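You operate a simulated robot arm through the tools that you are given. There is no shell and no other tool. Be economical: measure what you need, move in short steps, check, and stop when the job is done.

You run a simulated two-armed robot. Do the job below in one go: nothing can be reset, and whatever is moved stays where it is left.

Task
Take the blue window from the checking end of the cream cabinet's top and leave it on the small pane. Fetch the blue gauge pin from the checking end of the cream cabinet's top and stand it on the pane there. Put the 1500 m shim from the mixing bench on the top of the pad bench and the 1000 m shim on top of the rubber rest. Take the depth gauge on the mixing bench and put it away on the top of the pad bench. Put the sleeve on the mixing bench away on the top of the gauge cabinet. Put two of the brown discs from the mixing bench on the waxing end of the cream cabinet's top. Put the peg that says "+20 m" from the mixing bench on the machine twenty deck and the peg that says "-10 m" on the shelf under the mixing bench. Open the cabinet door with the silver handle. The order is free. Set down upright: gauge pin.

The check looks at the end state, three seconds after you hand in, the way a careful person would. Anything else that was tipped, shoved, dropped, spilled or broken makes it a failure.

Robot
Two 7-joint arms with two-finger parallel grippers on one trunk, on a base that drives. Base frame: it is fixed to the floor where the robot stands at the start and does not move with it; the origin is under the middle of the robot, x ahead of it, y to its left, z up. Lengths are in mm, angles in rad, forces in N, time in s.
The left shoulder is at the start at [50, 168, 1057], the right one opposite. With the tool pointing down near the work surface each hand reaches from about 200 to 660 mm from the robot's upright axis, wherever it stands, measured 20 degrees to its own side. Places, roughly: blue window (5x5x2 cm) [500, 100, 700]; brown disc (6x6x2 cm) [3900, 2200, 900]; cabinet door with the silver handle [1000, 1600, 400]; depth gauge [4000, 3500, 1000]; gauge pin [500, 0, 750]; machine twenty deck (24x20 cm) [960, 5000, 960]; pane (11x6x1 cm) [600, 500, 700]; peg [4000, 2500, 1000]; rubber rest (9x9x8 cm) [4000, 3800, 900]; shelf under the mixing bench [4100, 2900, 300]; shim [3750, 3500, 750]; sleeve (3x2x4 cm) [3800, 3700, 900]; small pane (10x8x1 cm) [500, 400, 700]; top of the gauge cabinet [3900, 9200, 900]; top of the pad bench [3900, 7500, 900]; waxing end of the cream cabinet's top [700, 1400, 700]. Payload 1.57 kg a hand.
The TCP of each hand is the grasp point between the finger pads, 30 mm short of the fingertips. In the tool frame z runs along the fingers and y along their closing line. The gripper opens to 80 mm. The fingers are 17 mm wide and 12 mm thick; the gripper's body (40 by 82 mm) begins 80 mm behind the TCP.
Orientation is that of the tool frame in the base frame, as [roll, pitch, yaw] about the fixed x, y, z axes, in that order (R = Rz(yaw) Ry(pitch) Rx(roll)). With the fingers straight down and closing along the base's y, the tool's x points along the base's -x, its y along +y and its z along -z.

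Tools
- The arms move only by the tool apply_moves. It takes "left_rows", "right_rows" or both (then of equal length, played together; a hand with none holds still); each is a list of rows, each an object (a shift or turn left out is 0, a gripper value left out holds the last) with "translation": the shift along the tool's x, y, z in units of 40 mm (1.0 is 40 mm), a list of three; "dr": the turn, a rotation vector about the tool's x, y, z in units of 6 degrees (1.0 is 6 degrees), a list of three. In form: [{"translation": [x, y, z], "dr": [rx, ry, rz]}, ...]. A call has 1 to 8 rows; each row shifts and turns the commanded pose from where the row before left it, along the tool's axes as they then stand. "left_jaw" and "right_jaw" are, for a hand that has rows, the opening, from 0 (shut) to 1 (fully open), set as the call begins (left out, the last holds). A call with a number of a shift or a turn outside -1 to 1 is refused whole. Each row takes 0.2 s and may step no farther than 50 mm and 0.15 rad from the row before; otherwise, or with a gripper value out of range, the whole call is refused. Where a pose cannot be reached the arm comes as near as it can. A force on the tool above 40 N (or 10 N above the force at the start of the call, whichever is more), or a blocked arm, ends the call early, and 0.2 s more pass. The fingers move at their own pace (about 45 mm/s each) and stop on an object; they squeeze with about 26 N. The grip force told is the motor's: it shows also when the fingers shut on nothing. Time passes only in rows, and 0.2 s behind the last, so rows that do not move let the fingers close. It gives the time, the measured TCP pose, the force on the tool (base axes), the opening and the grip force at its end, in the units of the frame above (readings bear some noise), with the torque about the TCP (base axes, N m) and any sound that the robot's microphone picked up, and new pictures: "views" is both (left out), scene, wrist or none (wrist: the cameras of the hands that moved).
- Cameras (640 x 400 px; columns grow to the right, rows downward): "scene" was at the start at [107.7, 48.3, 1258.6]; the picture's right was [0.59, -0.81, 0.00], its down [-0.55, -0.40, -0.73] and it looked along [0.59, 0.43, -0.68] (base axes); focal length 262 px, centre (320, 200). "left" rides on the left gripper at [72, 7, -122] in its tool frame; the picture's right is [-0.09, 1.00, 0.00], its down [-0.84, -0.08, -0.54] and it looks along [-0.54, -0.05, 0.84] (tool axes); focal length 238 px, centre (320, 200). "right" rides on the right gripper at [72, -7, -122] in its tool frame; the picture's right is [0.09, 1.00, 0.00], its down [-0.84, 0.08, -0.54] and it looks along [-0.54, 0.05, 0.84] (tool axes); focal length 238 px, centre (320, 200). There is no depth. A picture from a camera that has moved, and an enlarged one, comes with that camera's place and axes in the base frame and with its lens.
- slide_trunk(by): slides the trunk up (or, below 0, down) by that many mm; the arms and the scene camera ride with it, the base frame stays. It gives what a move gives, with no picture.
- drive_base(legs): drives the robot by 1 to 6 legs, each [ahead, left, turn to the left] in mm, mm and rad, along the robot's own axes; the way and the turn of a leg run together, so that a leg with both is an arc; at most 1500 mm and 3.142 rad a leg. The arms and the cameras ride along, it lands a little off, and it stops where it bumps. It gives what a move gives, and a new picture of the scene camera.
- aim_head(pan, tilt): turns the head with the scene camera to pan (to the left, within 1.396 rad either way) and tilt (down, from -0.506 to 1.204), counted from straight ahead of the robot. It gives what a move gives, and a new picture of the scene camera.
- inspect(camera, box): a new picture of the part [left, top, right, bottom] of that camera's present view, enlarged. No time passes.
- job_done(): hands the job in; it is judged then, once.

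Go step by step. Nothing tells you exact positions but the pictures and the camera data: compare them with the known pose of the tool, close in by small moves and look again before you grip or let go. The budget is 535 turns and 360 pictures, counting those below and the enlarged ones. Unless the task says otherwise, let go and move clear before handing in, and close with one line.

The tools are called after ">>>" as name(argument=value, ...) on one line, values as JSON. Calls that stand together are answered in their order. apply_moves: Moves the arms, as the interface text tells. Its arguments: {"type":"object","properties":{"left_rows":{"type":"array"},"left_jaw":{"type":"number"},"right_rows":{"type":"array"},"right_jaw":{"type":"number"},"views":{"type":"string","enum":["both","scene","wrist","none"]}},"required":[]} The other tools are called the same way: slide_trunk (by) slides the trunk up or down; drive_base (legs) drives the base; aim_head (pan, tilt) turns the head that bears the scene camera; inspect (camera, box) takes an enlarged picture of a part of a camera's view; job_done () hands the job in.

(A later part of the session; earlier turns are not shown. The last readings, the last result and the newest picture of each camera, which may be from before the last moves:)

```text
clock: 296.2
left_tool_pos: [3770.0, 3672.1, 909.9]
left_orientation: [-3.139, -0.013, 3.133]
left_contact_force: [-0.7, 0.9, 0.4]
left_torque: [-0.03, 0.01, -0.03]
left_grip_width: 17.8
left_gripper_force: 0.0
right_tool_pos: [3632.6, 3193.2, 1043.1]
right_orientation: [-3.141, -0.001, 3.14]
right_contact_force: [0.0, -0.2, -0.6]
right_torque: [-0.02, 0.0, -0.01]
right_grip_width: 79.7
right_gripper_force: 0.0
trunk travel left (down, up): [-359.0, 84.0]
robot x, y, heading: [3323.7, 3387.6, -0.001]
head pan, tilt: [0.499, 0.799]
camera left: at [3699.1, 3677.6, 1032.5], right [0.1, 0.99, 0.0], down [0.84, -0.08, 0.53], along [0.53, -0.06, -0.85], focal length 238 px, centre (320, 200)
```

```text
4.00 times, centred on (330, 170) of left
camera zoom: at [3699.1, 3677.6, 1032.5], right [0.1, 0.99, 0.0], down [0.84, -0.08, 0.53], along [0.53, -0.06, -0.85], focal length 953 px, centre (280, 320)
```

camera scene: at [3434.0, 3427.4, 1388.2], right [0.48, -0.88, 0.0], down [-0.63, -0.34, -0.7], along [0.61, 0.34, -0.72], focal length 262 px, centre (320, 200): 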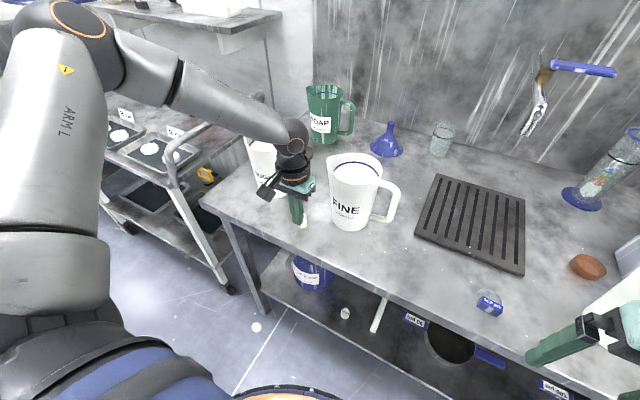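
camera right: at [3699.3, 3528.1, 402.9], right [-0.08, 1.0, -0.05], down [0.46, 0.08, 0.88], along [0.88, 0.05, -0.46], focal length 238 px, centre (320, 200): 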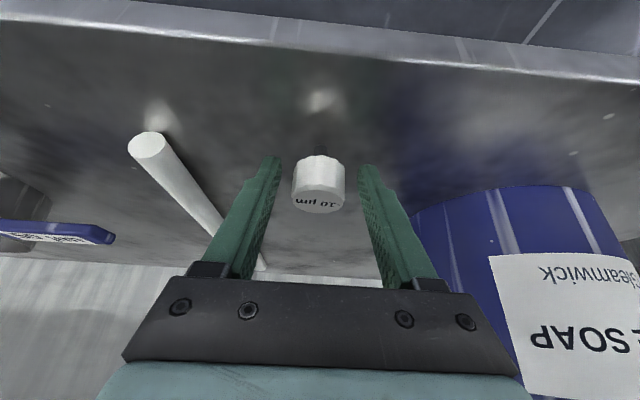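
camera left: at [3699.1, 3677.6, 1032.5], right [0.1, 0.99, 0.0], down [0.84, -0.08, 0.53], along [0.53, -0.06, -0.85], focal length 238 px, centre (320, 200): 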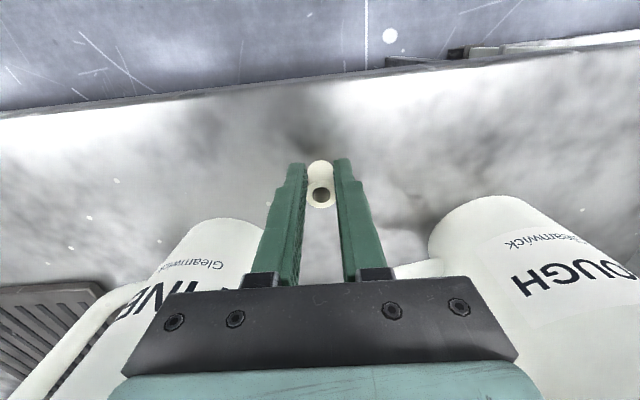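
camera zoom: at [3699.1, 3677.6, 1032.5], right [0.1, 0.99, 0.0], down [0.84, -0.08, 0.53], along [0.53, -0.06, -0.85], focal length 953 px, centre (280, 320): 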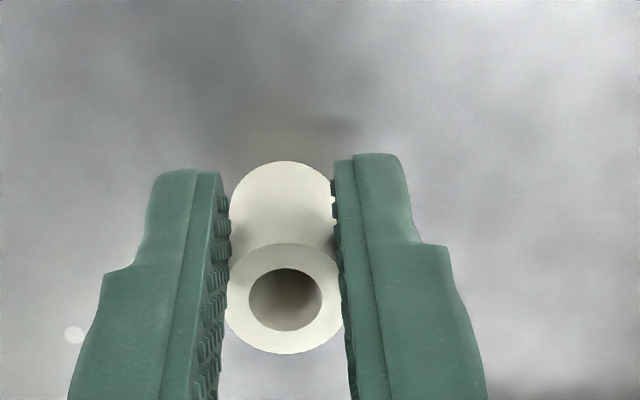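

>>> apply_moves(left_rows=[{}, {}], left_jaw=0.17, views="none")

>>> inspect(camera="left", box=[250, 120, 410, 220])

```text
clock: 296.8
left_tool_pos: [3770.4, 3671.2, 910.5]
left_orientation: [-3.138, -0.013, 3.133]
left_contact_force: [-0.5, -0.5, 0.5]
left_torque: [0.01, -0.01, 0.0]
left_grip_width: 14.1
left_gripper_force: 0.2
right_tool_pos: [3633.5, 3192.4, 1042.5]
right_orientation: [3.141, -0.003, 3.139]
right_contact_force: [-0.2, 0.0, -0.5]
right_torque: [-0.01, -0.02, -0.02]
right_grip_width: 79.9
right_gripper_force: 0.1
trunk travel left (down, up): [-359.0, 84.0]
robot x, y, heading: [3320.8, 3391.6, 0.005]
head pan, tilt: [0.499, 0.799]
```

```text
4.00 times, centred on (330, 170) of left
camera zoom: at [3699.1, 3677.6, 1032.5], right [0.1, 0.99, 0.0], down [0.84, -0.08, 0.53], along [0.53, -0.06, -0.85], focal length 953 px, centre (280, 320)
```

zoom: 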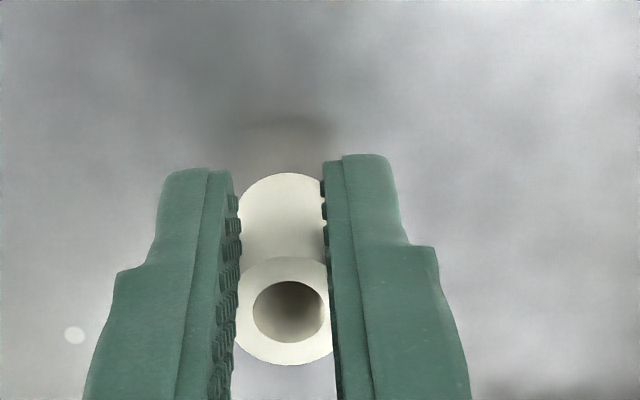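

The sleeve is actually a bit further forward and lower than I thought (it slides out ahead of the pads). I reopen, move 10 mm forward and 6 mm down.

>>> apply_moves(left_rows=[{}, {}, {}], left_jaw=0.45, views="none")

>>> apply_moves(left_rows=[{"translation": [-0.15, 0, 0.1]}, {"translation": [-0.15, 0, 0.05]}, {}], views="wrist")

>>> inspect(camera="left", box=[250, 120, 410, 220])

>>> inspect(camera="scene", box=[260, 170, 340, 230])

```text
clock: 297.6
left_tool_pos: [3770.4, 3670.5, 909.6]
left_orientation: [-3.138, -0.013, 3.133]
left_contact_force: [0.2, 0.4, 0.6]
left_torque: [0.01, 0.01, -0.03]
left_grip_width: 36.1
left_gripper_force: 0.0
right_tool_pos: [3633.3, 3194.0, 1042.1]
right_orientation: [3.141, -0.002, 3.14]
right_contact_force: [-0.8, -0.3, -0.3]
right_torque: [0.02, 0.03, -0.02]
right_grip_width: 80.1
right_gripper_force: 0.0
trunk travel left (down, up): [-359.0, 84.0]
robot x, y, heading: [3321.8, 3390.4, 0.003]
head pan, tilt: [0.499, 0.799]
```

```text
clock: 298.4
left_tool_pos: [3780.3, 3670.8, 904.4]
left_orientation: [-3.137, -0.012, 3.133]
left_contact_force: [0.2, -0.4, 0.1]
left_torque: [-0.01, 0.02, -0.03]
left_grip_width: 36.1
left_gripper_force: 0.0
right_tool_pos: [3632.8, 3193.3, 1043.1]
right_orientation: [-3.141, -0.001, 3.139]
right_contact_force: [0.9, -1.1, -0.3]
right_torque: [0.04, 0.0, 0.04]
right_grip_width: 79.9
right_gripper_force: 0.1
trunk travel left (down, up): [-359.0, 84.0]
robot x, y, heading: [3322.8, 3391.6, 0.007]
head pan, tilt: [0.499, 0.799]
camera left: at [3709.9, 3677.7, 1026.7], right [0.1, 0.99, 0.0], down [0.84, -0.08, 0.53], along [0.53, -0.06, -0.85], focal length 238 px, centre (320, 200)
```

left: 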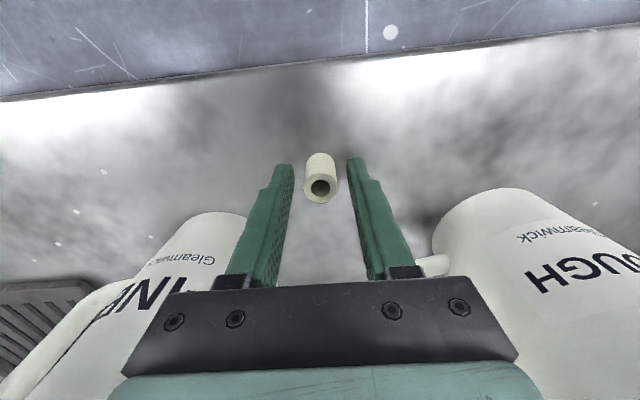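

```text
4.00 times, centred on (330, 170) of left
camera zoom: at [3709.9, 3677.7, 1026.7], right [0.1, 0.99, 0.0], down [0.84, -0.08, 0.53], along [0.53, -0.06, -0.85], focal length 953 px, centre (280, 320)
```

zoom: 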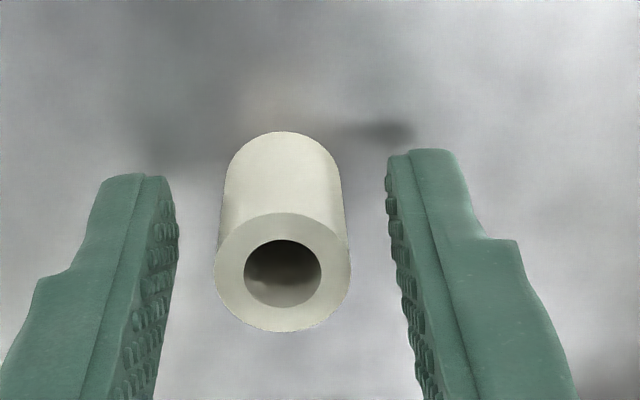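

```text
6.67 times, centred on (300, 200) of scene
camera zoom: at [3434.0, 3427.4, 1388.1], right [0.48, -0.88, 0.0], down [-0.63, -0.35, -0.7], along [0.61, 0.34, -0.72], focal length 1746 px, centre (453, 200)
```

zoom: 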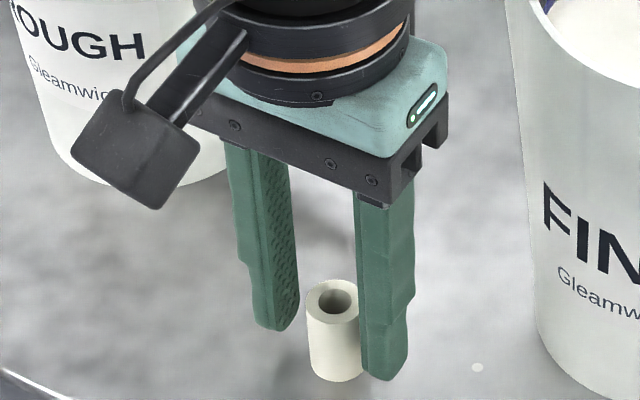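

>>> apply_moves(left_rows=[{"translation": [0.04, 0, 0]}, {}, {}], left_jaw=0.26, views="none")

>>> apply_moves(left_rows=[{}, {}], left_jaw=0.18, views="none")

>>> inspect(camera="left", box=[250, 120, 410, 220])

```text
clock: 299.2
left_tool_pos: [3780.3, 3672.1, 903.9]
left_orientation: [-3.138, -0.012, 3.131]
left_contact_force: [-0.3, 0.5, -0.4]
left_torque: [0.0, -0.04, 0.0]
left_grip_width: 21.7
left_gripper_force: 0.8
right_tool_pos: [3633.5, 3193.7, 1042.0]
right_orientation: [3.141, -0.003, 3.14]
right_contact_force: [0.5, 0.4, 0.6]
right_torque: [0.01, 0.02, 0.02]
right_grip_width: 79.9
right_gripper_force: 0.1
trunk travel left (down, up): [-359.0, 84.0]
robot x, y, heading: [3322.9, 3390.6, 0.005]
head pan, tilt: [0.499, 0.799]
```

```text
clock: 299.8
left_tool_pos: [3779.2, 3672.2, 903.9]
left_orientation: [-3.139, -0.013, 3.134]
left_contact_force: [-0.2, -0.5, 0.5]
left_torque: [0.02, 0.0, -0.03]
left_grip_width: 20.0
left_gripper_force: 26.3
right_tool_pos: [3633.3, 3192.4, 1042.8]
right_orientation: [3.14, -0.001, 3.14]
right_contact_force: [0.1, 0.0, 0.8]
right_torque: [0.01, 0.02, -0.02]
right_grip_width: 79.9
right_gripper_force: 0.1
trunk travel left (down, up): [-359.0, 84.0]
robot x, y, heading: [3321.4, 3390.8, -0.001]
head pan, tilt: [0.499, 0.799]
```

```text
4.00 times, centred on (330, 170) of left
camera zoom: at [3708.4, 3678.4, 1027.1], right [0.1, 0.99, 0.0], down [0.84, -0.08, 0.53], along [0.53, -0.06, -0.85], focal length 953 px, centre (280, 320)
```

zoom: 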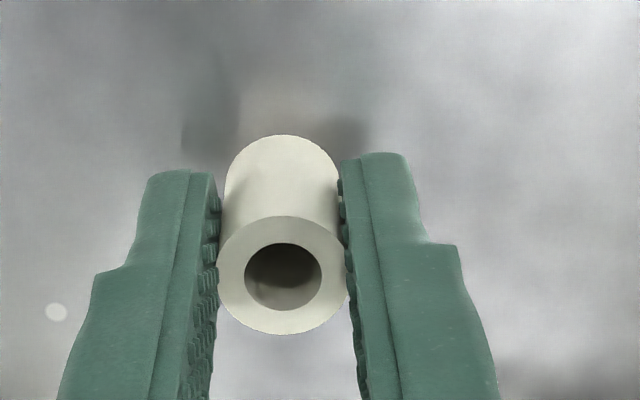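

Gripped at 20 mm. I firm the grip, lift it out and back away.

>>> apply_moves(left_rows=[{}, {"translation": [0, 0, -0.5]}, {"translation": [0, 0, -0.9]}, {"translation": [0, 0, -0.9]}, {"translation": [0.9, 0, -0.2]}, {"translation": [0.9, 0, -0.2]}], left_jaw=0.05, views="wrist")

```text
clock: 301.2
left_tool_pos: [3708.1, 3673.8, 1015.9]
left_orientation: [-3.139, -0.01, 3.132]
left_contact_force: [0.9, 0.2, 0.2]
left_torque: [0.0, -0.03, 0.0]
left_grip_width: 20.1
left_gripper_force: 26.4
right_tool_pos: [3632.3, 3194.2, 1042.7]
right_orientation: [3.14, -0.001, 3.14]
right_contact_force: [-1.0, 0.8, 0.1]
right_torque: [0.0, 0.03, 0.03]
right_grip_width: 80.4
right_gripper_force: 0.2
trunk travel left (down, up): [-359.0, 84.0]
robot x, y, heading: [3323.0, 3388.4, 0.004]
head pan, tilt: [0.499, 0.799]
camera left: at [3637.3, 3680.7, 1138.7], right [0.1, 0.99, 0.0], down [0.84, -0.08, 0.53], along [0.53, -0.06, -0.85], focal length 238 px, centre (320, 200)
```

left: 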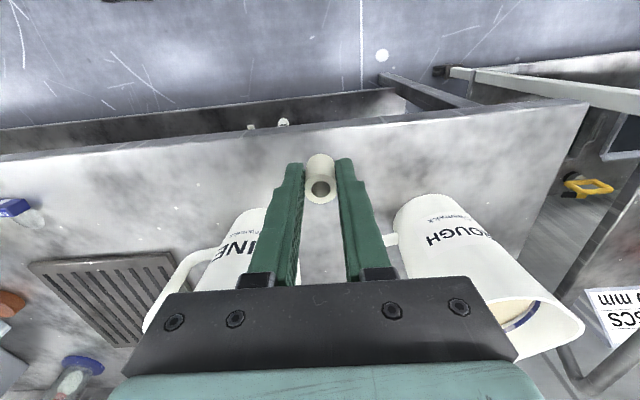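

>>> apply_moves(left_rows=[{"translation": [0.9, 0.1, -0.2]}, {"translation": [0.8, 0.1, 0]}], views="none")

>>> drive_base(legs=[[-250, 0, 0], [0, -890, 0], [300, 0, 0]])

>>> aim_head(pan=-0.3, tilt=0.7)

```text
clock: 301.8
left_tool_pos: [3641.6, 3681.5, 1022.9]
left_orientation: [-3.138, -0.01, 3.132]
left_contact_force: [-0.5, 0.7, 0.1]
left_torque: [0.01, -0.02, 0.01]
left_grip_width: 20.3
left_gripper_force: 26.5
right_tool_pos: [3631.6, 3194.6, 1043.5]
right_orientation: [-3.141, 0.001, 3.14]
right_contact_force: [-0.1, -0.4, -0.5]
right_torque: [-0.02, -0.01, 0.0]
right_grip_width: 80.0
right_gripper_force: 0.0
trunk travel left (down, up): [-359.0, 84.0]
robot x, y, heading: [3321.4, 3390.3, 0.003]
head pan, tilt: [0.499, 0.799]
```

```text
clock: 309.5
left_tool_pos: [3677.4, 2809.8, 1023.2]
left_orientation: [-3.138, -0.013, -3.141]
left_contact_force: [-0.4, -0.1, -0.8]
left_torque: [0.0, 0.05, -0.04]
left_grip_width: 19.9
left_gripper_force: 26.5
right_tool_pos: [3673.4, 2321.0, 1042.5]
right_orientation: [-3.141, -0.001, -3.137]
right_contact_force: [0.2, 0.4, 0.5]
right_torque: [0.03, -0.01, 0.02]
right_grip_width: 80.0
right_gripper_force: 0.2
trunk travel left (down, up): [-359.0, 84.0]
robot x, y, heading: [3359.4, 2514.9, 0.009]
head pan, tilt: [0.499, 0.799]
camera scene: at [3472.6, 2553.9, 1388.0], right [0.49, -0.87, 0.0], down [-0.63, -0.35, -0.7], along [0.61, 0.34, -0.72], focal length 262 px, centre (320, 200)
```

scene: 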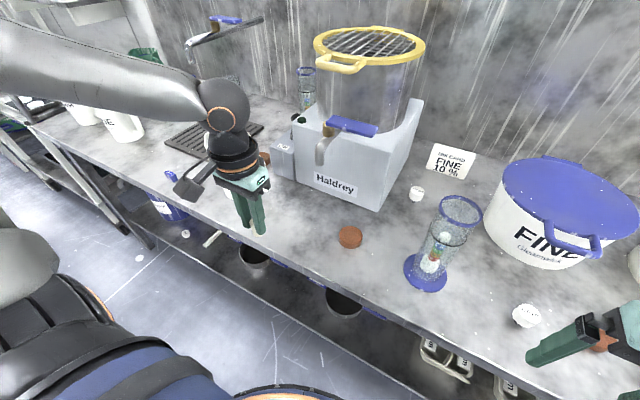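

```text
clock: 310.6
left_tool_pos: [3677.9, 2810.0, 1023.3]
left_orientation: [-3.138, -0.012, 3.14]
left_contact_force: [-0.2, -0.2, -0.5]
left_torque: [-0.01, 0.02, 0.02]
left_grip_width: 19.8
left_gripper_force: 26.7
right_tool_pos: [3673.4, 2322.1, 1042.0]
right_orientation: [3.142, -0.001, -3.137]
right_contact_force: [-0.1, -0.2, 0.2]
right_torque: [0.01, 0.0, -0.01]
right_grip_width: 80.2
right_gripper_force: 0.0
trunk travel left (down, up): [-359.0, 84.0]
robot x, y, heading: [3363.0, 2516.0, 0.013]
head pan, tilt: [-0.3, 0.7]
camera scene: at [3483.0, 2490.4, 1396.4], right [-0.28, -0.96, 0.0], down [-0.62, 0.18, -0.76], along [0.73, -0.22, -0.64], focal length 262 px, centre (320, 200)
```

scene: 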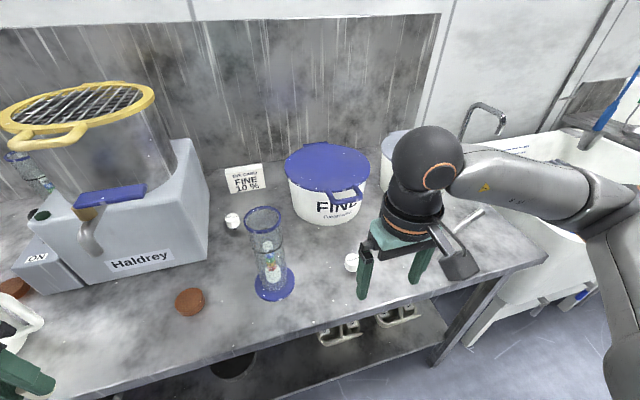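

>>> apply_moves(right_rows=[{"translation": [-0.8, 0, 0]}, {"translation": [-0.8, 0, 0.2]}, {"translation": [-0.5, 0, 0.4]}, {}], views="wrist")

```text
clock: 311.6
left_tool_pos: [3676.8, 2808.4, 1023.1]
left_orientation: [-3.138, -0.011, -3.14]
left_contact_force: [0.0, -0.5, -0.1]
left_torque: [0.01, -0.02, -0.01]
left_grip_width: 19.7
left_gripper_force: 25.8
right_tool_pos: [3756.7, 2322.5, 1017.4]
right_orientation: [-3.141, -0.002, -3.135]
right_contact_force: [-0.1, -0.9, 0.8]
right_torque: [-0.03, 0.0, -0.02]
right_grip_width: 79.9
right_gripper_force: 0.0
trunk travel left (down, up): [-359.0, 84.0]
robot x, y, heading: [3362.7, 2513.8, 0.019]
head pan, tilt: [-0.3, 0.7]
camera right: at [3685.0, 2315.8, 1140.5], right [-0.1, 1.0, 0.0], down [0.84, 0.08, 0.54], along [0.54, 0.05, -0.84], focal length 238 px, centre (320, 200)
```

right: 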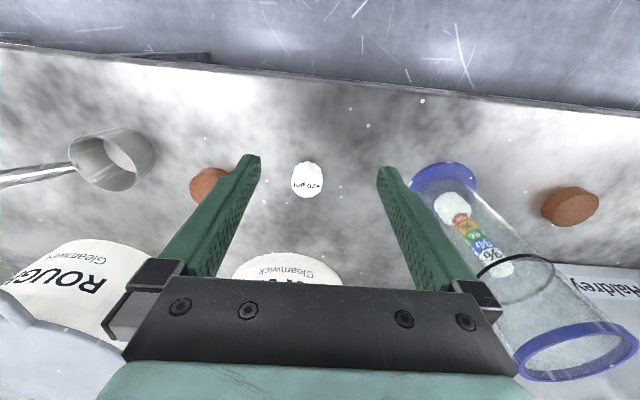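

>>> apply_moves(right_rows=[{"translation": [-0.7, -0.12, 0.5]}, {"translation": [-0.68, -0.12, 0.6]}, {"translation": [0, 0, 0.95]}, {}], views="wrist")

```text
clock: 312.6
left_tool_pos: [3678.3, 2810.4, 1022.7]
left_orientation: [-3.139, -0.013, 3.141]
left_contact_force: [0.1, -0.1, 0.4]
left_torque: [0.01, -0.03, 0.03]
left_grip_width: 19.7
left_gripper_force: 26.1
right_tool_pos: [3811.1, 2314.0, 935.2]
right_orientation: [-3.14, -0.002, -3.137]
right_contact_force: [0.3, -0.1, -0.6]
right_torque: [-0.01, 0.01, -0.01]
right_grip_width: 79.7
right_gripper_force: 0.0
trunk travel left (down, up): [-359.0, 84.0]
robot x, y, heading: [3360.0, 2515.4, 0.018]
head pan, tilt: [-0.3, 0.7]
camera right: at [3739.1, 2306.5, 1059.0], right [-0.1, 1.0, 0.0], down [0.84, 0.08, 0.54], along [0.54, 0.05, -0.84], focal length 238 px, centre (320, 200)
```

right: 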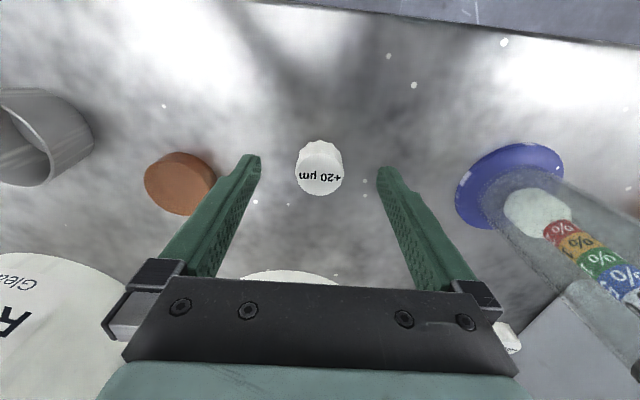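

>>> apply_moves(right_rows=[{"translation": [-0.15, 0, 0.4]}, {"translation": [0, 0, 0.36]}, {}], right_jaw=0.75, views="wrist")

>>> inspect(camera="scene", box=[320, 220, 480, 320])

```text
clock: 313.4
left_tool_pos: [3678.1, 2809.3, 1023.5]
left_orientation: [-3.139, -0.012, 3.141]
left_contact_force: [-0.1, 0.6, -0.4]
left_torque: [0.03, 0.01, -0.01]
left_grip_width: 19.6
left_gripper_force: 25.7
right_tool_pos: [3817.2, 2311.8, 905.5]
right_orientation: [3.141, -0.002, -3.137]
right_contact_force: [0.3, 0.4, 1.0]
right_torque: [0.0, 0.0, -0.02]
right_grip_width: 59.7
right_gripper_force: 0.0
trunk travel left (down, up): [-359.0, 84.0]
robot x, y, heading: [3357.9, 2511.5, 0.01]
head pan, tilt: [-0.3, 0.7]
camera right: at [3745.6, 2304.7, 1028.3], right [-0.1, 1.0, 0.0], down [0.84, 0.08, 0.54], along [0.54, 0.05, -0.84], focal length 238 px, centre (320, 200)
```

right: 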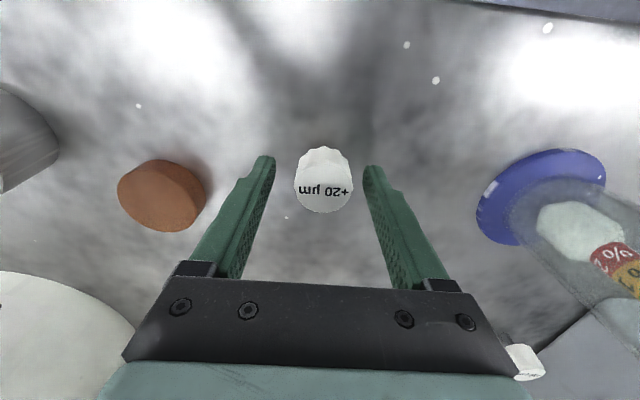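

```text
4.00 times, centred on (400, 270) of scene
camera zoom: at [3483.0, 2490.4, 1396.4], right [-0.28, -0.96, 0.0], down [-0.62, 0.18, -0.76], along [0.73, -0.22, -0.64], focal length 1048 px, centre (0, -80)
```

zoom: 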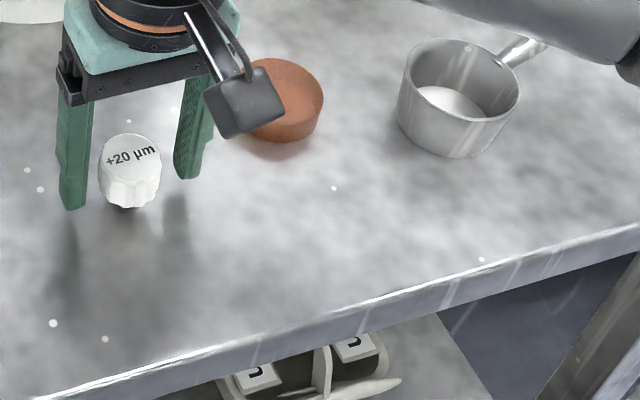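

>>> apply_moves(right_rows=[{}, {}, {}, {}], right_jaw=0.1, views="wrist")

```text
clock: 314.4
left_tool_pos: [3677.6, 2808.9, 1023.6]
left_orientation: [-3.137, -0.011, 3.141]
left_contact_force: [0.2, 0.6, 0.3]
left_torque: [0.01, 0.0, 0.0]
left_grip_width: 19.6
left_gripper_force: 26.2
right_tool_pos: [3818.0, 2312.4, 905.5]
right_orientation: [-3.141, -0.002, -3.137]
right_contact_force: [0.4, -0.1, -0.5]
right_torque: [0.02, -0.02, 0.01]
right_grip_width: 34.4
right_gripper_force: 25.8
trunk travel left (down, up): [-359.0, 84.0]
robot x, y, heading: [3362.5, 2513.4, 0.011]
head pan, tilt: [-0.3, 0.7]
camera right: at [3745.6, 2304.7, 1028.6], right [-0.1, 1.0, 0.0], down [0.84, 0.08, 0.54], along [0.54, 0.05, -0.84], focal length 238 px, centre (320, 200)
```

right: 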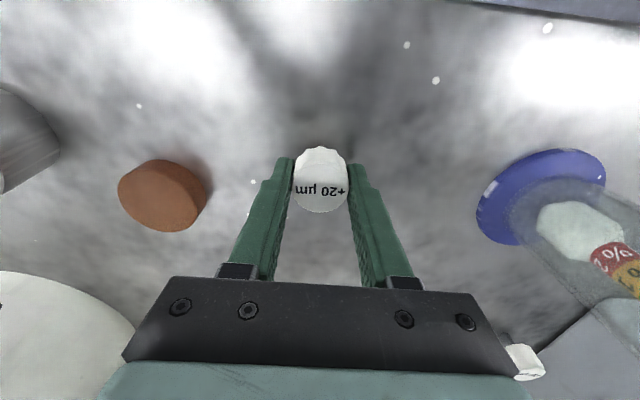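

Peg +20 is held. I lift, back away and go toward machine twenty.

>>> apply_moves(right_rows=[{"translation": [0, 0, -0.9]}, {"translation": [0, 0, -0.9]}, {"translation": [0, 0, -0.9]}, {"translation": [0.9, 0, -0.3]}, {"translation": [0.9, 0, -0.2]}, {"translation": [0.9, 0, 0]}], views="none")

>>> drive_base(legs=[[-600, 0, -0.01], [0, 1300, 0], [0, 1150, 0]])

>>> aim_head(pan=1.39, tilt=0.35)

```text
clock: 315.8
left_tool_pos: [3677.8, 2809.5, 1022.9]
left_orientation: [-3.139, -0.011, -3.141]
left_contact_force: [-0.2, 0.5, 0.8]
left_torque: [0.02, 0.02, -0.02]
left_grip_width: 19.4
left_gripper_force: 25.9
right_tool_pos: [3707.6, 2311.2, 1033.2]
right_orientation: [-3.141, -0.002, -3.137]
right_contact_force: [0.4, 0.2, -0.5]
right_torque: [0.0, -0.01, 0.0]
right_grip_width: 34.8
right_gripper_force: 25.5
trunk travel left (down, up): [-359.0, 84.0]
robot x, y, heading: [3362.1, 2516.4, 0.013]
head pan, tilt: [-0.3, 0.7]
```

```text
clock: 330.9
left_tool_pos: [3117.7, 5269.0, 1022.6]
left_orientation: [-3.137, -0.012, 3.13]
left_contact_force: [0.3, 0.4, -0.1]
left_torque: [0.0, 0.0, 0.0]
left_grip_width: 17.9
left_gripper_force: 25.9
right_tool_pos: [3142.7, 4771.8, 1034.1]
right_orientation: [3.142, -0.002, 3.137]
right_contact_force: [1.1, -0.5, -0.6]
right_torque: [0.02, 0.0, 0.01]
right_grip_width: 34.4
right_gripper_force: 25.8
trunk travel left (down, up): [-359.0, 84.0]
robot x, y, heading: [2794.7, 4977.0, -0.005]
head pan, tilt: [-0.3, 0.7]
camera scene: at [2918.8, 4952.7, 1396.4], right [-0.3, -0.96, 0.0], down [-0.62, 0.19, -0.76], along [0.73, -0.23, -0.64], focal length 262 px, centre (320, 200)
```

scene: 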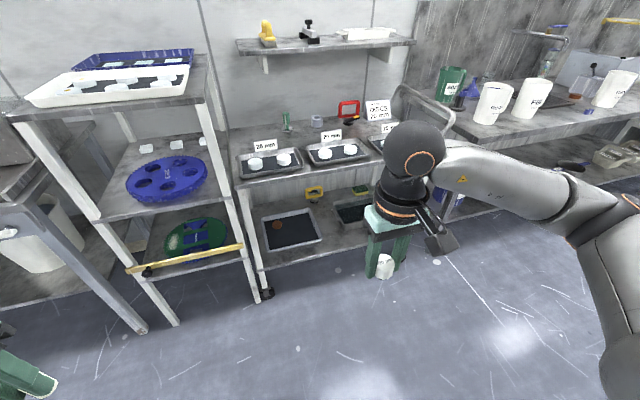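

```text
clock: 332.6
left_tool_pos: [3116.2, 5269.0, 1021.7]
left_orientation: [-3.138, -0.013, 3.129]
left_contact_force: [0.3, 0.0, 0.3]
left_torque: [0.03, -0.01, 0.0]
left_grip_width: 17.2
left_gripper_force: 25.9
right_tool_pos: [3142.9, 4771.1, 1033.3]
right_orientation: [3.141, -0.002, 3.137]
right_contact_force: [-0.1, 0.4, -0.8]
right_torque: [0.01, -0.02, 0.01]
right_grip_width: 34.3
right_gripper_force: 26.2
trunk travel left (down, up): [-359.0, 84.0]
robot x, y, heading: [2797.2, 4974.9, 0.005]
head pan, tilt: [1.389, 0.351]
camera scene: at [2854.5, 5069.2, 1427.8], right [0.98, -0.18, 0.0], down [-0.06, -0.34, -0.94], along [0.17, 0.92, -0.34], focal length 262 px, centre (320, 200)
```

scene: 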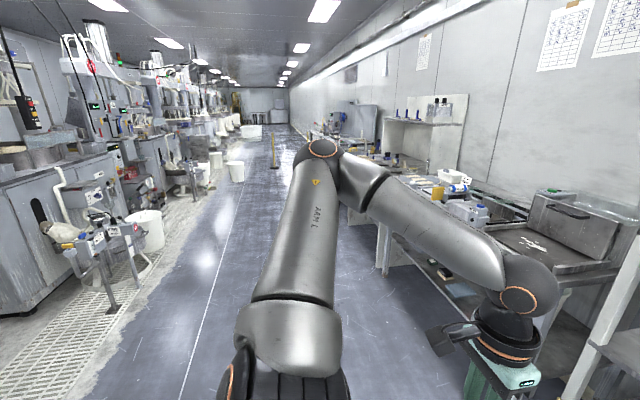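

The left grip width is shrinking — the sleeve may be creeping out. I check it.

>>> inspect(camera="left", box=[250, 100, 410, 240])

```text
2.86 times, centred on (330, 170) of left
camera zoom: at [3046.1, 5276.1, 1145.5], right [0.1, 0.99, 0.0], down [0.84, -0.09, 0.53], along [0.53, -0.06, -0.85], focal length 681 px, centre (291, 286)
```

zoom: 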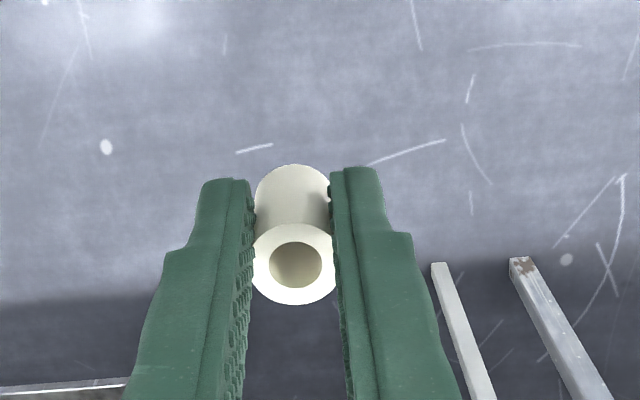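

The sleeve is creeping out at the pads' far edge, so I must set it down on the nearest flat place and regrip. I look at the bench in front.

>>> aim_head(pan=0.45, tilt=0.5)

```text
clock: 333.9
left_tool_pos: [3117.9, 5269.5, 1022.4]
left_orientation: [-3.138, -0.011, 3.13]
left_contact_force: [0.1, 0.1, 0.6]
left_torque: [0.01, 0.01, 0.01]
left_grip_width: 17.6
left_gripper_force: 25.6
right_tool_pos: [3142.1, 4771.9, 1034.3]
right_orientation: [3.141, -0.001, 3.138]
right_contact_force: [-0.2, 0.3, -0.7]
right_torque: [0.02, 0.02, 0.01]
right_grip_width: 34.8
right_gripper_force: 26.3
trunk travel left (down, up): [-359.0, 84.0]
robot x, y, heading: [2792.7, 4977.2, -0.002]
head pan, tilt: [0.45, 0.499]
camera scene: at [2919.5, 5017.3, 1414.1], right [0.44, -0.9, 0.0], down [-0.43, -0.21, -0.88], along [0.79, 0.38, -0.48], focal length 262 px, centre (320, 200)
```

scene: 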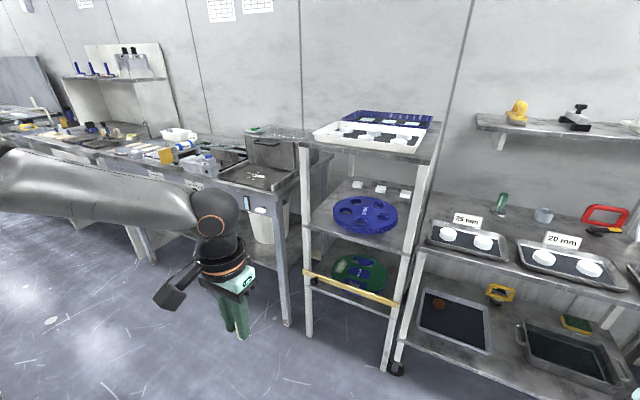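

>>> inspect(camera="scene", box=[90, 100, 330, 250])

```text
2.67 times, centred on (210, 175) of scene
camera zoom: at [2919.5, 5017.3, 1414.1], right [0.44, -0.9, 0.0], down [-0.43, -0.21, -0.88], along [0.79, 0.38, -0.48], focal length 698 px, centre (613, 267)
```

zoom: 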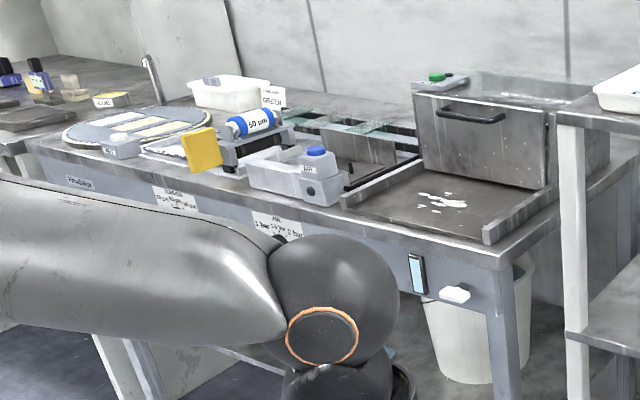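

No suitable spot here; the pad bench has a free front strip at a known height and lies on the way. I go there directly.

>>> drive_base(legs=[[150, 1080, 0], [200, 1050, 0]])

>>> inspect(camera="left", box=[170, 80, 490, 280])

```text
clock: 344.6
left_tool_pos: [3506.5, 7397.8, 1023.6]
left_orientation: [-3.139, -0.011, 3.105]
left_contact_force: [-0.5, -0.5, -0.9]
left_torque: [0.0, 0.0, -0.03]
left_grip_width: 17.5
left_gripper_force: 25.9
right_tool_pos: [3520.1, 6898.5, 1032.0]
right_orientation: [3.142, -0.001, 3.113]
right_contact_force: [-0.2, 0.1, 0.1]
right_torque: [0.04, -0.01, -0.01]
right_grip_width: 34.3
right_gripper_force: 25.9
trunk travel left (down, up): [-359.0, 84.0]
robot x, y, heading: [3177.2, 7114.8, -0.023]
head pan, tilt: [0.45, 0.499]
camera scene: at [3302.9, 7150.3, 1414.1], right [0.41, -0.91, 0.0], down [-0.44, -0.2, -0.88], along [0.8, 0.36, -0.48], focal length 262 px, centre (320, 200)
```

scene: 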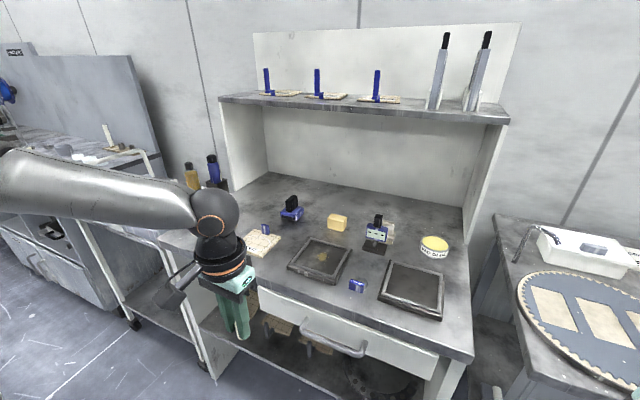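

```text
2.00 times, centred on (330, 180) of left
camera zoom: at [3435.8, 7405.9, 1145.4], right [0.13, 0.99, 0.0], down [0.84, -0.11, 0.53], along [0.53, -0.07, -0.85], focal length 477 px, centre (300, 240)
```

zoom: 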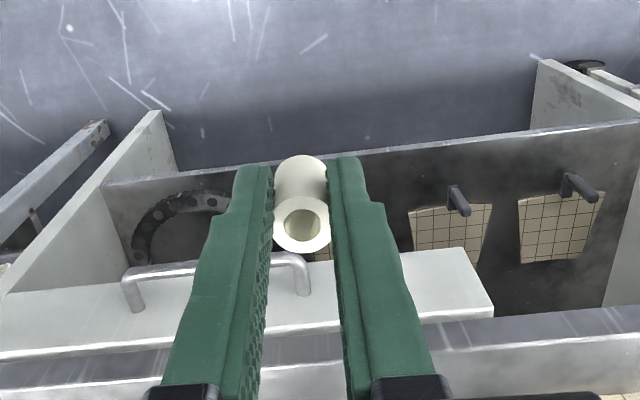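

It has stayed at 17.5, i.e. stable. I carry on to the gauge cabinet directly.

>>> drive_base(legs=[[-280, 800, 0.023], [0, 800, 0]])

>>> aim_head(pan=0.35, tilt=0.55)

```text
clock: 353.0
left_tool_pos: [3245.9, 9024.2, 1022.8]
left_orientation: [-3.138, -0.012, 3.124]
left_contact_force: [-0.5, 0.5, -0.7]
left_torque: [-0.02, 0.01, 0.03]
left_grip_width: 17.3
left_gripper_force: 25.8
right_tool_pos: [3268.9, 8525.4, 1032.9]
right_orientation: [3.141, -0.002, 3.13]
right_contact_force: [0.2, 0.8, 0.4]
right_torque: [-0.01, -0.01, 0.03]
right_grip_width: 34.1
right_gripper_force: 26.0
trunk travel left (down, up): [-359.0, 84.0]
robot x, y, heading: [2925.8, 8735.4, -0.007]
head pan, tilt: [0.45, 0.499]
camera scene: at [3047.1, 8773.2, 1414.1], right [0.43, -0.9, 0.0], down [-0.43, -0.21, -0.88], along [0.79, 0.38, -0.48], focal length 262 px, centre (320, 200)
```

scene: 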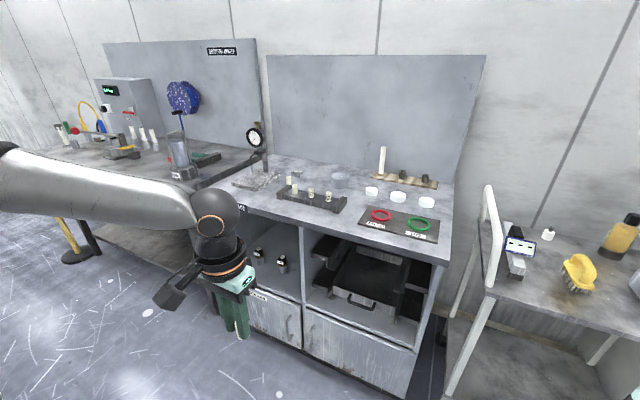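

```text
clock: 353.7
left_tool_pos: [3246.3, 9023.6, 1023.3]
left_orientation: [-3.138, -0.011, 3.125]
left_contact_force: [0.7, -0.5, -0.7]
left_torque: [0.03, -0.01, 0.02]
left_grip_width: 17.5
left_gripper_force: 25.8
right_tool_pos: [3269.1, 8525.7, 1033.4]
right_orientation: [-3.141, -0.001, 3.13]
right_contact_force: [0.2, -1.1, -0.3]
right_torque: [0.01, 0.01, 0.01]
right_grip_width: 34.0
right_gripper_force: 25.9
trunk travel left (down, up): [-359.0, 84.0]
robot x, y, heading: [2922.7, 8735.9, -0.004]
head pan, tilt: [0.351, 0.55]
camera scene: at [3049.5, 8764.2, 1409.5], right [0.34, -0.94, 0.0], down [-0.49, -0.18, -0.85], along [0.8, 0.29, -0.52], focal length 262 px, centre (320, 200)
```

scene: 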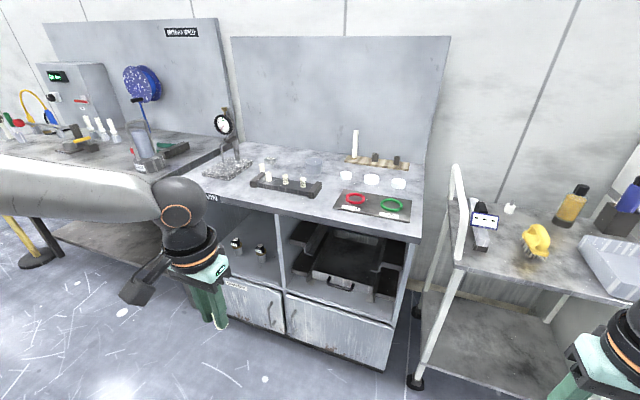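

>>> inspect(camera="scene", box=[180, 120, 440, 260])

```text
2.46 times, centred on (310, 190) of scene
camera zoom: at [3049.5, 8764.2, 1409.5], right [0.34, -0.94, 0.0], down [-0.49, -0.18, -0.85], along [0.8, 0.29, -0.52], focal length 645 px, centre (345, 225)
```

zoom: 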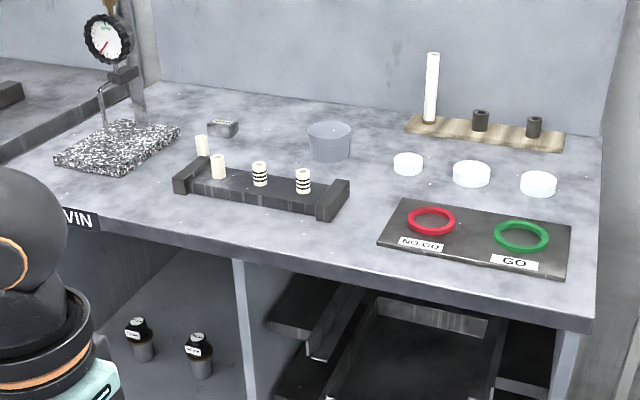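

The front strip before the sleeve holder is free, about (3788,9130). I pull the right hand back to avoid the cart handle and drive in.

>>> apply_moves(right_rows=[{"translation": [1, 0.3, -0.3]}, {"translation": [1, 0.3, -0.3]}, {"translation": [0.8, 0.2, -0.3]}], views="none")

>>> drive_base(legs=[[0, 95, 0.004], [430, 0, 0]])

```text
clock: 354.5
left_tool_pos: [3245.9, 9024.6, 1023.2]
left_orientation: [-3.138, -0.012, 3.125]
left_contact_force: [0.2, 0.1, -0.2]
left_torque: [-0.01, 0.01, 0.01]
left_grip_width: 17.4
left_gripper_force: 26.2
right_tool_pos: [3161.8, 8558.9, 1071.7]
right_orientation: [3.14, 0.0, 3.131]
right_contact_force: [0.3, 0.5, -0.3]
right_torque: [-0.02, -0.01, 0.0]
right_grip_width: 34.4
right_gripper_force: 25.6
right hand out of reach, approached as far as the arm can: row 3
trunk travel left (down, up): [-359.0, 84.0]
robot x, y, heading: [2926.4, 8731.7, -0.004]
head pan, tilt: [0.351, 0.55]
```

```text
clock: 357.9
left_tool_pos: [3685.1, 9115.9, 1021.6]
left_orientation: [-3.138, -0.013, 3.119]
left_contact_force: [0.3, 0.3, 0.0]
left_torque: [-0.05, 0.0, -0.03]
left_grip_width: 17.5
left_gripper_force: 26.0
right_tool_pos: [3600.8, 8650.4, 1072.0]
right_orientation: [-3.141, -0.002, 3.127]
right_contact_force: [0.3, 0.6, -0.4]
right_torque: [0.0, 0.0, 0.04]
right_grip_width: 33.8
right_gripper_force: 26.0
trunk travel left (down, up): [-359.0, 84.0]
robot x, y, heading: [3364.3, 8827.3, -0.007]
head pan, tilt: [0.351, 0.55]
camera scene: at [3487.9, 8855.8, 1409.4], right [0.34, -0.94, 0.0], down [-0.49, -0.18, -0.85], along [0.8, 0.29, -0.52], focal length 262 px, centre (320, 200)
```

scene: 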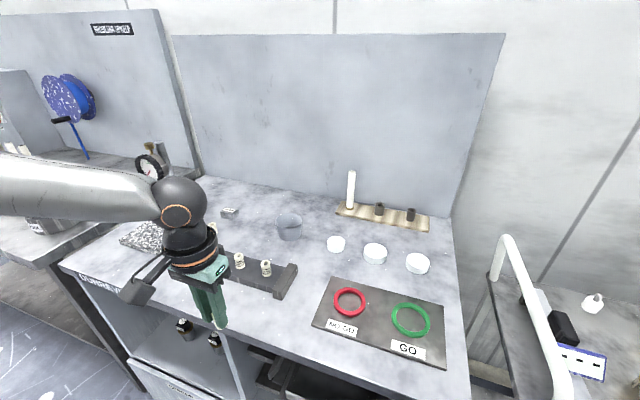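

>>> apply_moves(left_rows=[{"translation": [-0.7, 0, 0.3]}, {"translation": [-0.7, 0, 0.3]}, {"translation": [-0.5, 0, 0.3]}, {}], views="both")

```text
clock: 358.9
left_tool_pos: [3761.3, 9114.6, 985.9]
left_orientation: [-3.139, -0.011, 3.12]
left_contact_force: [0.1, -0.2, -0.5]
left_torque: [-0.01, -0.04, 0.02]
left_grip_width: 17.8
left_gripper_force: 26.0
right_tool_pos: [3600.1, 8650.1, 1072.2]
right_orientation: [3.141, -0.001, 3.127]
right_contact_force: [0.0, 0.6, -0.1]
right_torque: [0.02, -0.02, 0.01]
right_grip_width: 33.7
right_gripper_force: 26.1
trunk travel left (down, up): [-359.0, 84.0]
robot x, y, heading: [3359.0, 8824.3, -0.003]
head pan, tilt: [0.351, 0.55]
camera scene: at [3487.2, 8855.8, 1409.5], right [0.34, -0.94, 0.0], down [-0.49, -0.18, -0.85], along [0.8, 0.29, -0.52], focal length 262 px, centre (320, 200)
camera left: at [3689.8, 9122.2, 1108.0], right [0.11, 0.99, 0.0], down [0.84, -0.09, 0.53], along [0.53, -0.06, -0.85], focal length 238 px, centre (320, 200)
```

scene: 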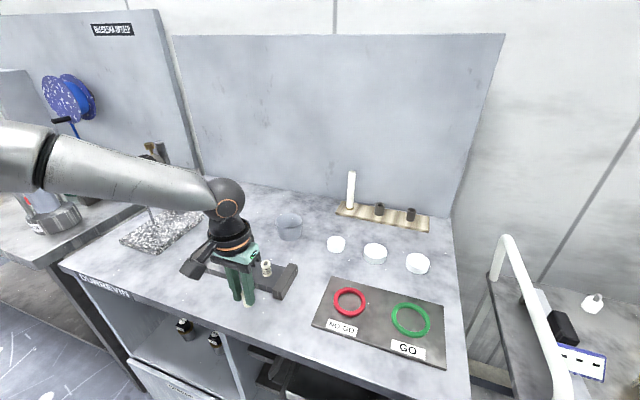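
left: 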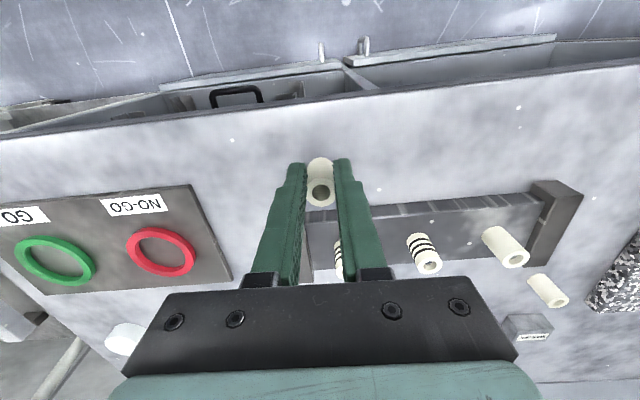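

>>> apply_moves(left_rows=[{"translation": [-0.15, 0, 0.5]}, {"translation": [0, 0, 0.5]}, {}], views="none")

>>> apply_moves(left_rows=[{"translation": [0, 0, 0.2]}, {}], views="wrist")

>>> inspect(camera="scene", box=[200, 250, 300, 320])

```text
clock: 359.7
left_tool_pos: [3766.5, 9112.6, 947.6]
left_orientation: [-3.141, -0.011, 3.122]
left_contact_force: [-1.3, 0.7, 5.2]
left_torque: [0.09, 0.0, 0.02]
left_grip_width: 17.6
left_gripper_force: 25.9
right_tool_pos: [3599.0, 8650.4, 1071.6]
right_orientation: [-3.141, -0.002, 3.128]
right_contact_force: [-0.1, 0.2, -0.5]
right_torque: [0.01, 0.01, -0.02]
right_grip_width: 33.8
right_gripper_force: 26.6
trunk travel left (down, up): [-359.0, 84.0]
robot x, y, heading: [3360.0, 8829.8, -0.011]
head pan, tilt: [0.351, 0.55]
```

```text
clock: 360.3
left_tool_pos: [3766.1, 9113.5, 940.5]
left_orientation: [-3.14, -0.006, 3.121]
left_contact_force: [0.2, 4.3, 22.7]
left_torque: [0.17, -0.15, 0.01]
left_grip_width: 17.4
left_gripper_force: 26.2
right_tool_pos: [3599.7, 8650.3, 1072.5]
right_orientation: [3.141, 0.0, 3.128]
right_contact_force: [-0.7, 0.0, 0.3]
right_torque: [0.02, 0.03, 0.03]
right_grip_width: 34.1
right_gripper_force: 26.1
trunk travel left (down, up): [-359.0, 84.0]
robot x, y, heading: [3362.5, 8827.6, -0.009]
head pan, tilt: [0.351, 0.55]
camera left: at [3694.5, 9119.4, 1062.7], right [0.11, 0.99, 0.0], down [0.84, -0.09, 0.54], along [0.53, -0.06, -0.84], focal length 238 px, centre (320, 200)
```

left: 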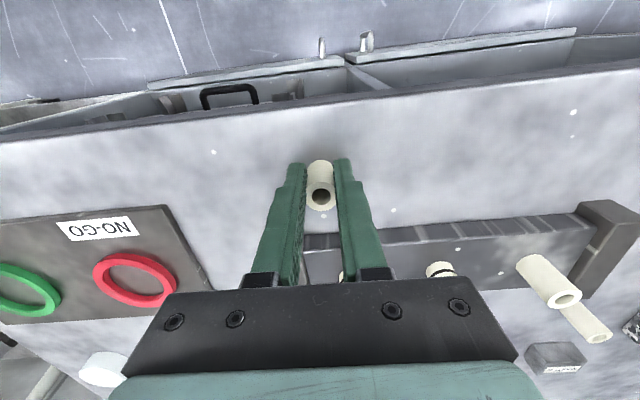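

```text
5.71 times, centred on (250, 285) of scene
camera zoom: at [3485.6, 8855.1, 1409.9], right [0.34, -0.94, 0.0], down [-0.49, -0.17, -0.85], along [0.8, 0.29, -0.52], focal length 1497 px, centre (720, -286)
```

zoom: 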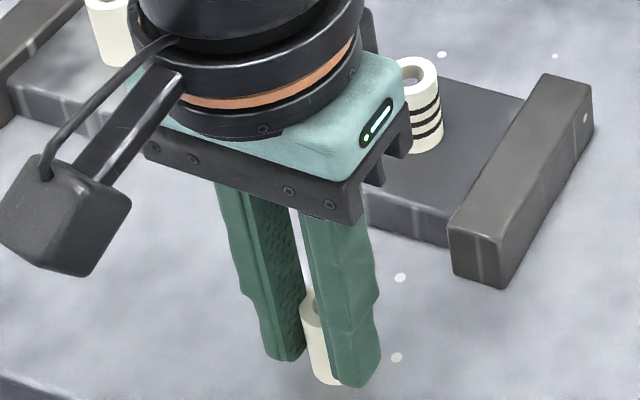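

The sleeve stands on the cabinet top. I ease off and open.

>>> apply_moves(left_rows=[{"translation": [0, 0, -0.08]}, {}], views="none")

>>> apply_moves(left_rows=[{}, {}, {}, {}], left_jaw=0.6, views="none")

>>> apply_moves(left_rows=[{"translation": [0, 0, -0.5]}, {"translation": [0, 0, -0.9]}, {"translation": [0, 0, -0.9]}, {"translation": [0.9, 0, -0.3]}, {"translation": [0.9, 0, -0.3]}], views="both")

```text
clock: 360.9
left_tool_pos: [3763.7, 9114.4, 940.7]
left_orientation: [-3.139, -0.018, 3.121]
left_contact_force: [-0.7, 0.8, 0.4]
left_torque: [-0.02, 0.0, -0.02]
left_grip_width: 17.5
left_gripper_force: 26.1
right_tool_pos: [3600.9, 8650.9, 1072.6]
right_orientation: [-3.141, -0.003, 3.127]
right_contact_force: [0.1, 1.0, -0.1]
right_torque: [-0.03, -0.01, 0.01]
right_grip_width: 33.6
right_gripper_force: 26.3
trunk travel left (down, up): [-359.0, 84.0]
robot x, y, heading: [3360.9, 8827.3, -0.012]
head pan, tilt: [0.351, 0.55]
```

```text
clock: 361.9
left_tool_pos: [3765.9, 9113.9, 943.0]
left_orientation: [-3.137, -0.012, 3.12]
left_contact_force: [-0.5, 0.5, -0.9]
left_torque: [-0.04, -0.02, 0.0]
left_grip_width: 48.1
left_gripper_force: 0.1
right_tool_pos: [3601.1, 8650.4, 1071.8]
right_orientation: [3.14, 0.0, 3.127]
right_contact_force: [0.2, -1.0, 0.2]
right_torque: [-0.01, 0.04, -0.01]
right_grip_width: 33.7
right_gripper_force: 25.9
trunk travel left (down, up): [-359.0, 84.0]
robot x, y, heading: [3365.0, 8826.1, -0.01]
head pan, tilt: [0.351, 0.55]
```

```text
clock: 363.1
left_tool_pos: [3695.2, 9114.3, 1058.1]
left_orientation: [-3.14, -0.009, 3.122]
left_contact_force: [0.0, -0.1, -0.9]
left_torque: [0.0, -0.02, -0.02]
left_grip_width: 48.1
left_gripper_force: 0.1
right_tool_pos: [3600.3, 8650.9, 1073.1]
right_orientation: [-3.141, -0.002, 3.127]
right_contact_force: [-0.4, 0.3, 0.2]
right_torque: [0.02, -0.02, 0.01]
right_grip_width: 33.7
right_gripper_force: 26.1
trunk travel left (down, up): [-359.0, 84.0]
robot x, y, heading: [3361.6, 8823.7, -0.009]
head pan, tilt: [0.351, 0.55]
camera scene: at [3486.8, 8855.8, 1409.6], right [0.34, -0.94, 0.0], down [-0.49, -0.18, -0.85], along [0.8, 0.29, -0.52], focal length 262 px, centre (320, 200)
camera left: at [3623.5, 9121.7, 1181.3], right [0.11, 0.99, 0.0], down [0.84, -0.09, 0.53], along [0.53, -0.06, -0.85], focal length 238 px, centre (320, 200)
```

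scene: 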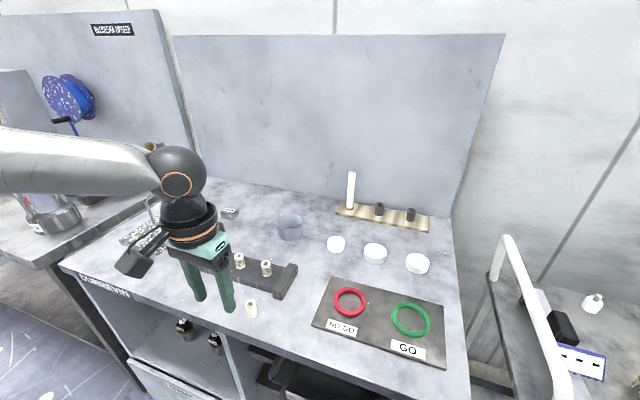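
left: 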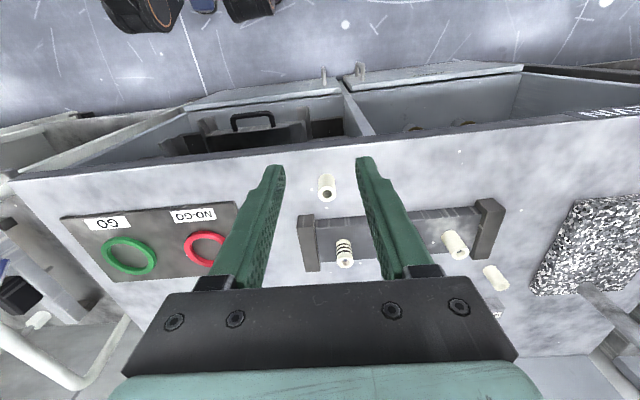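

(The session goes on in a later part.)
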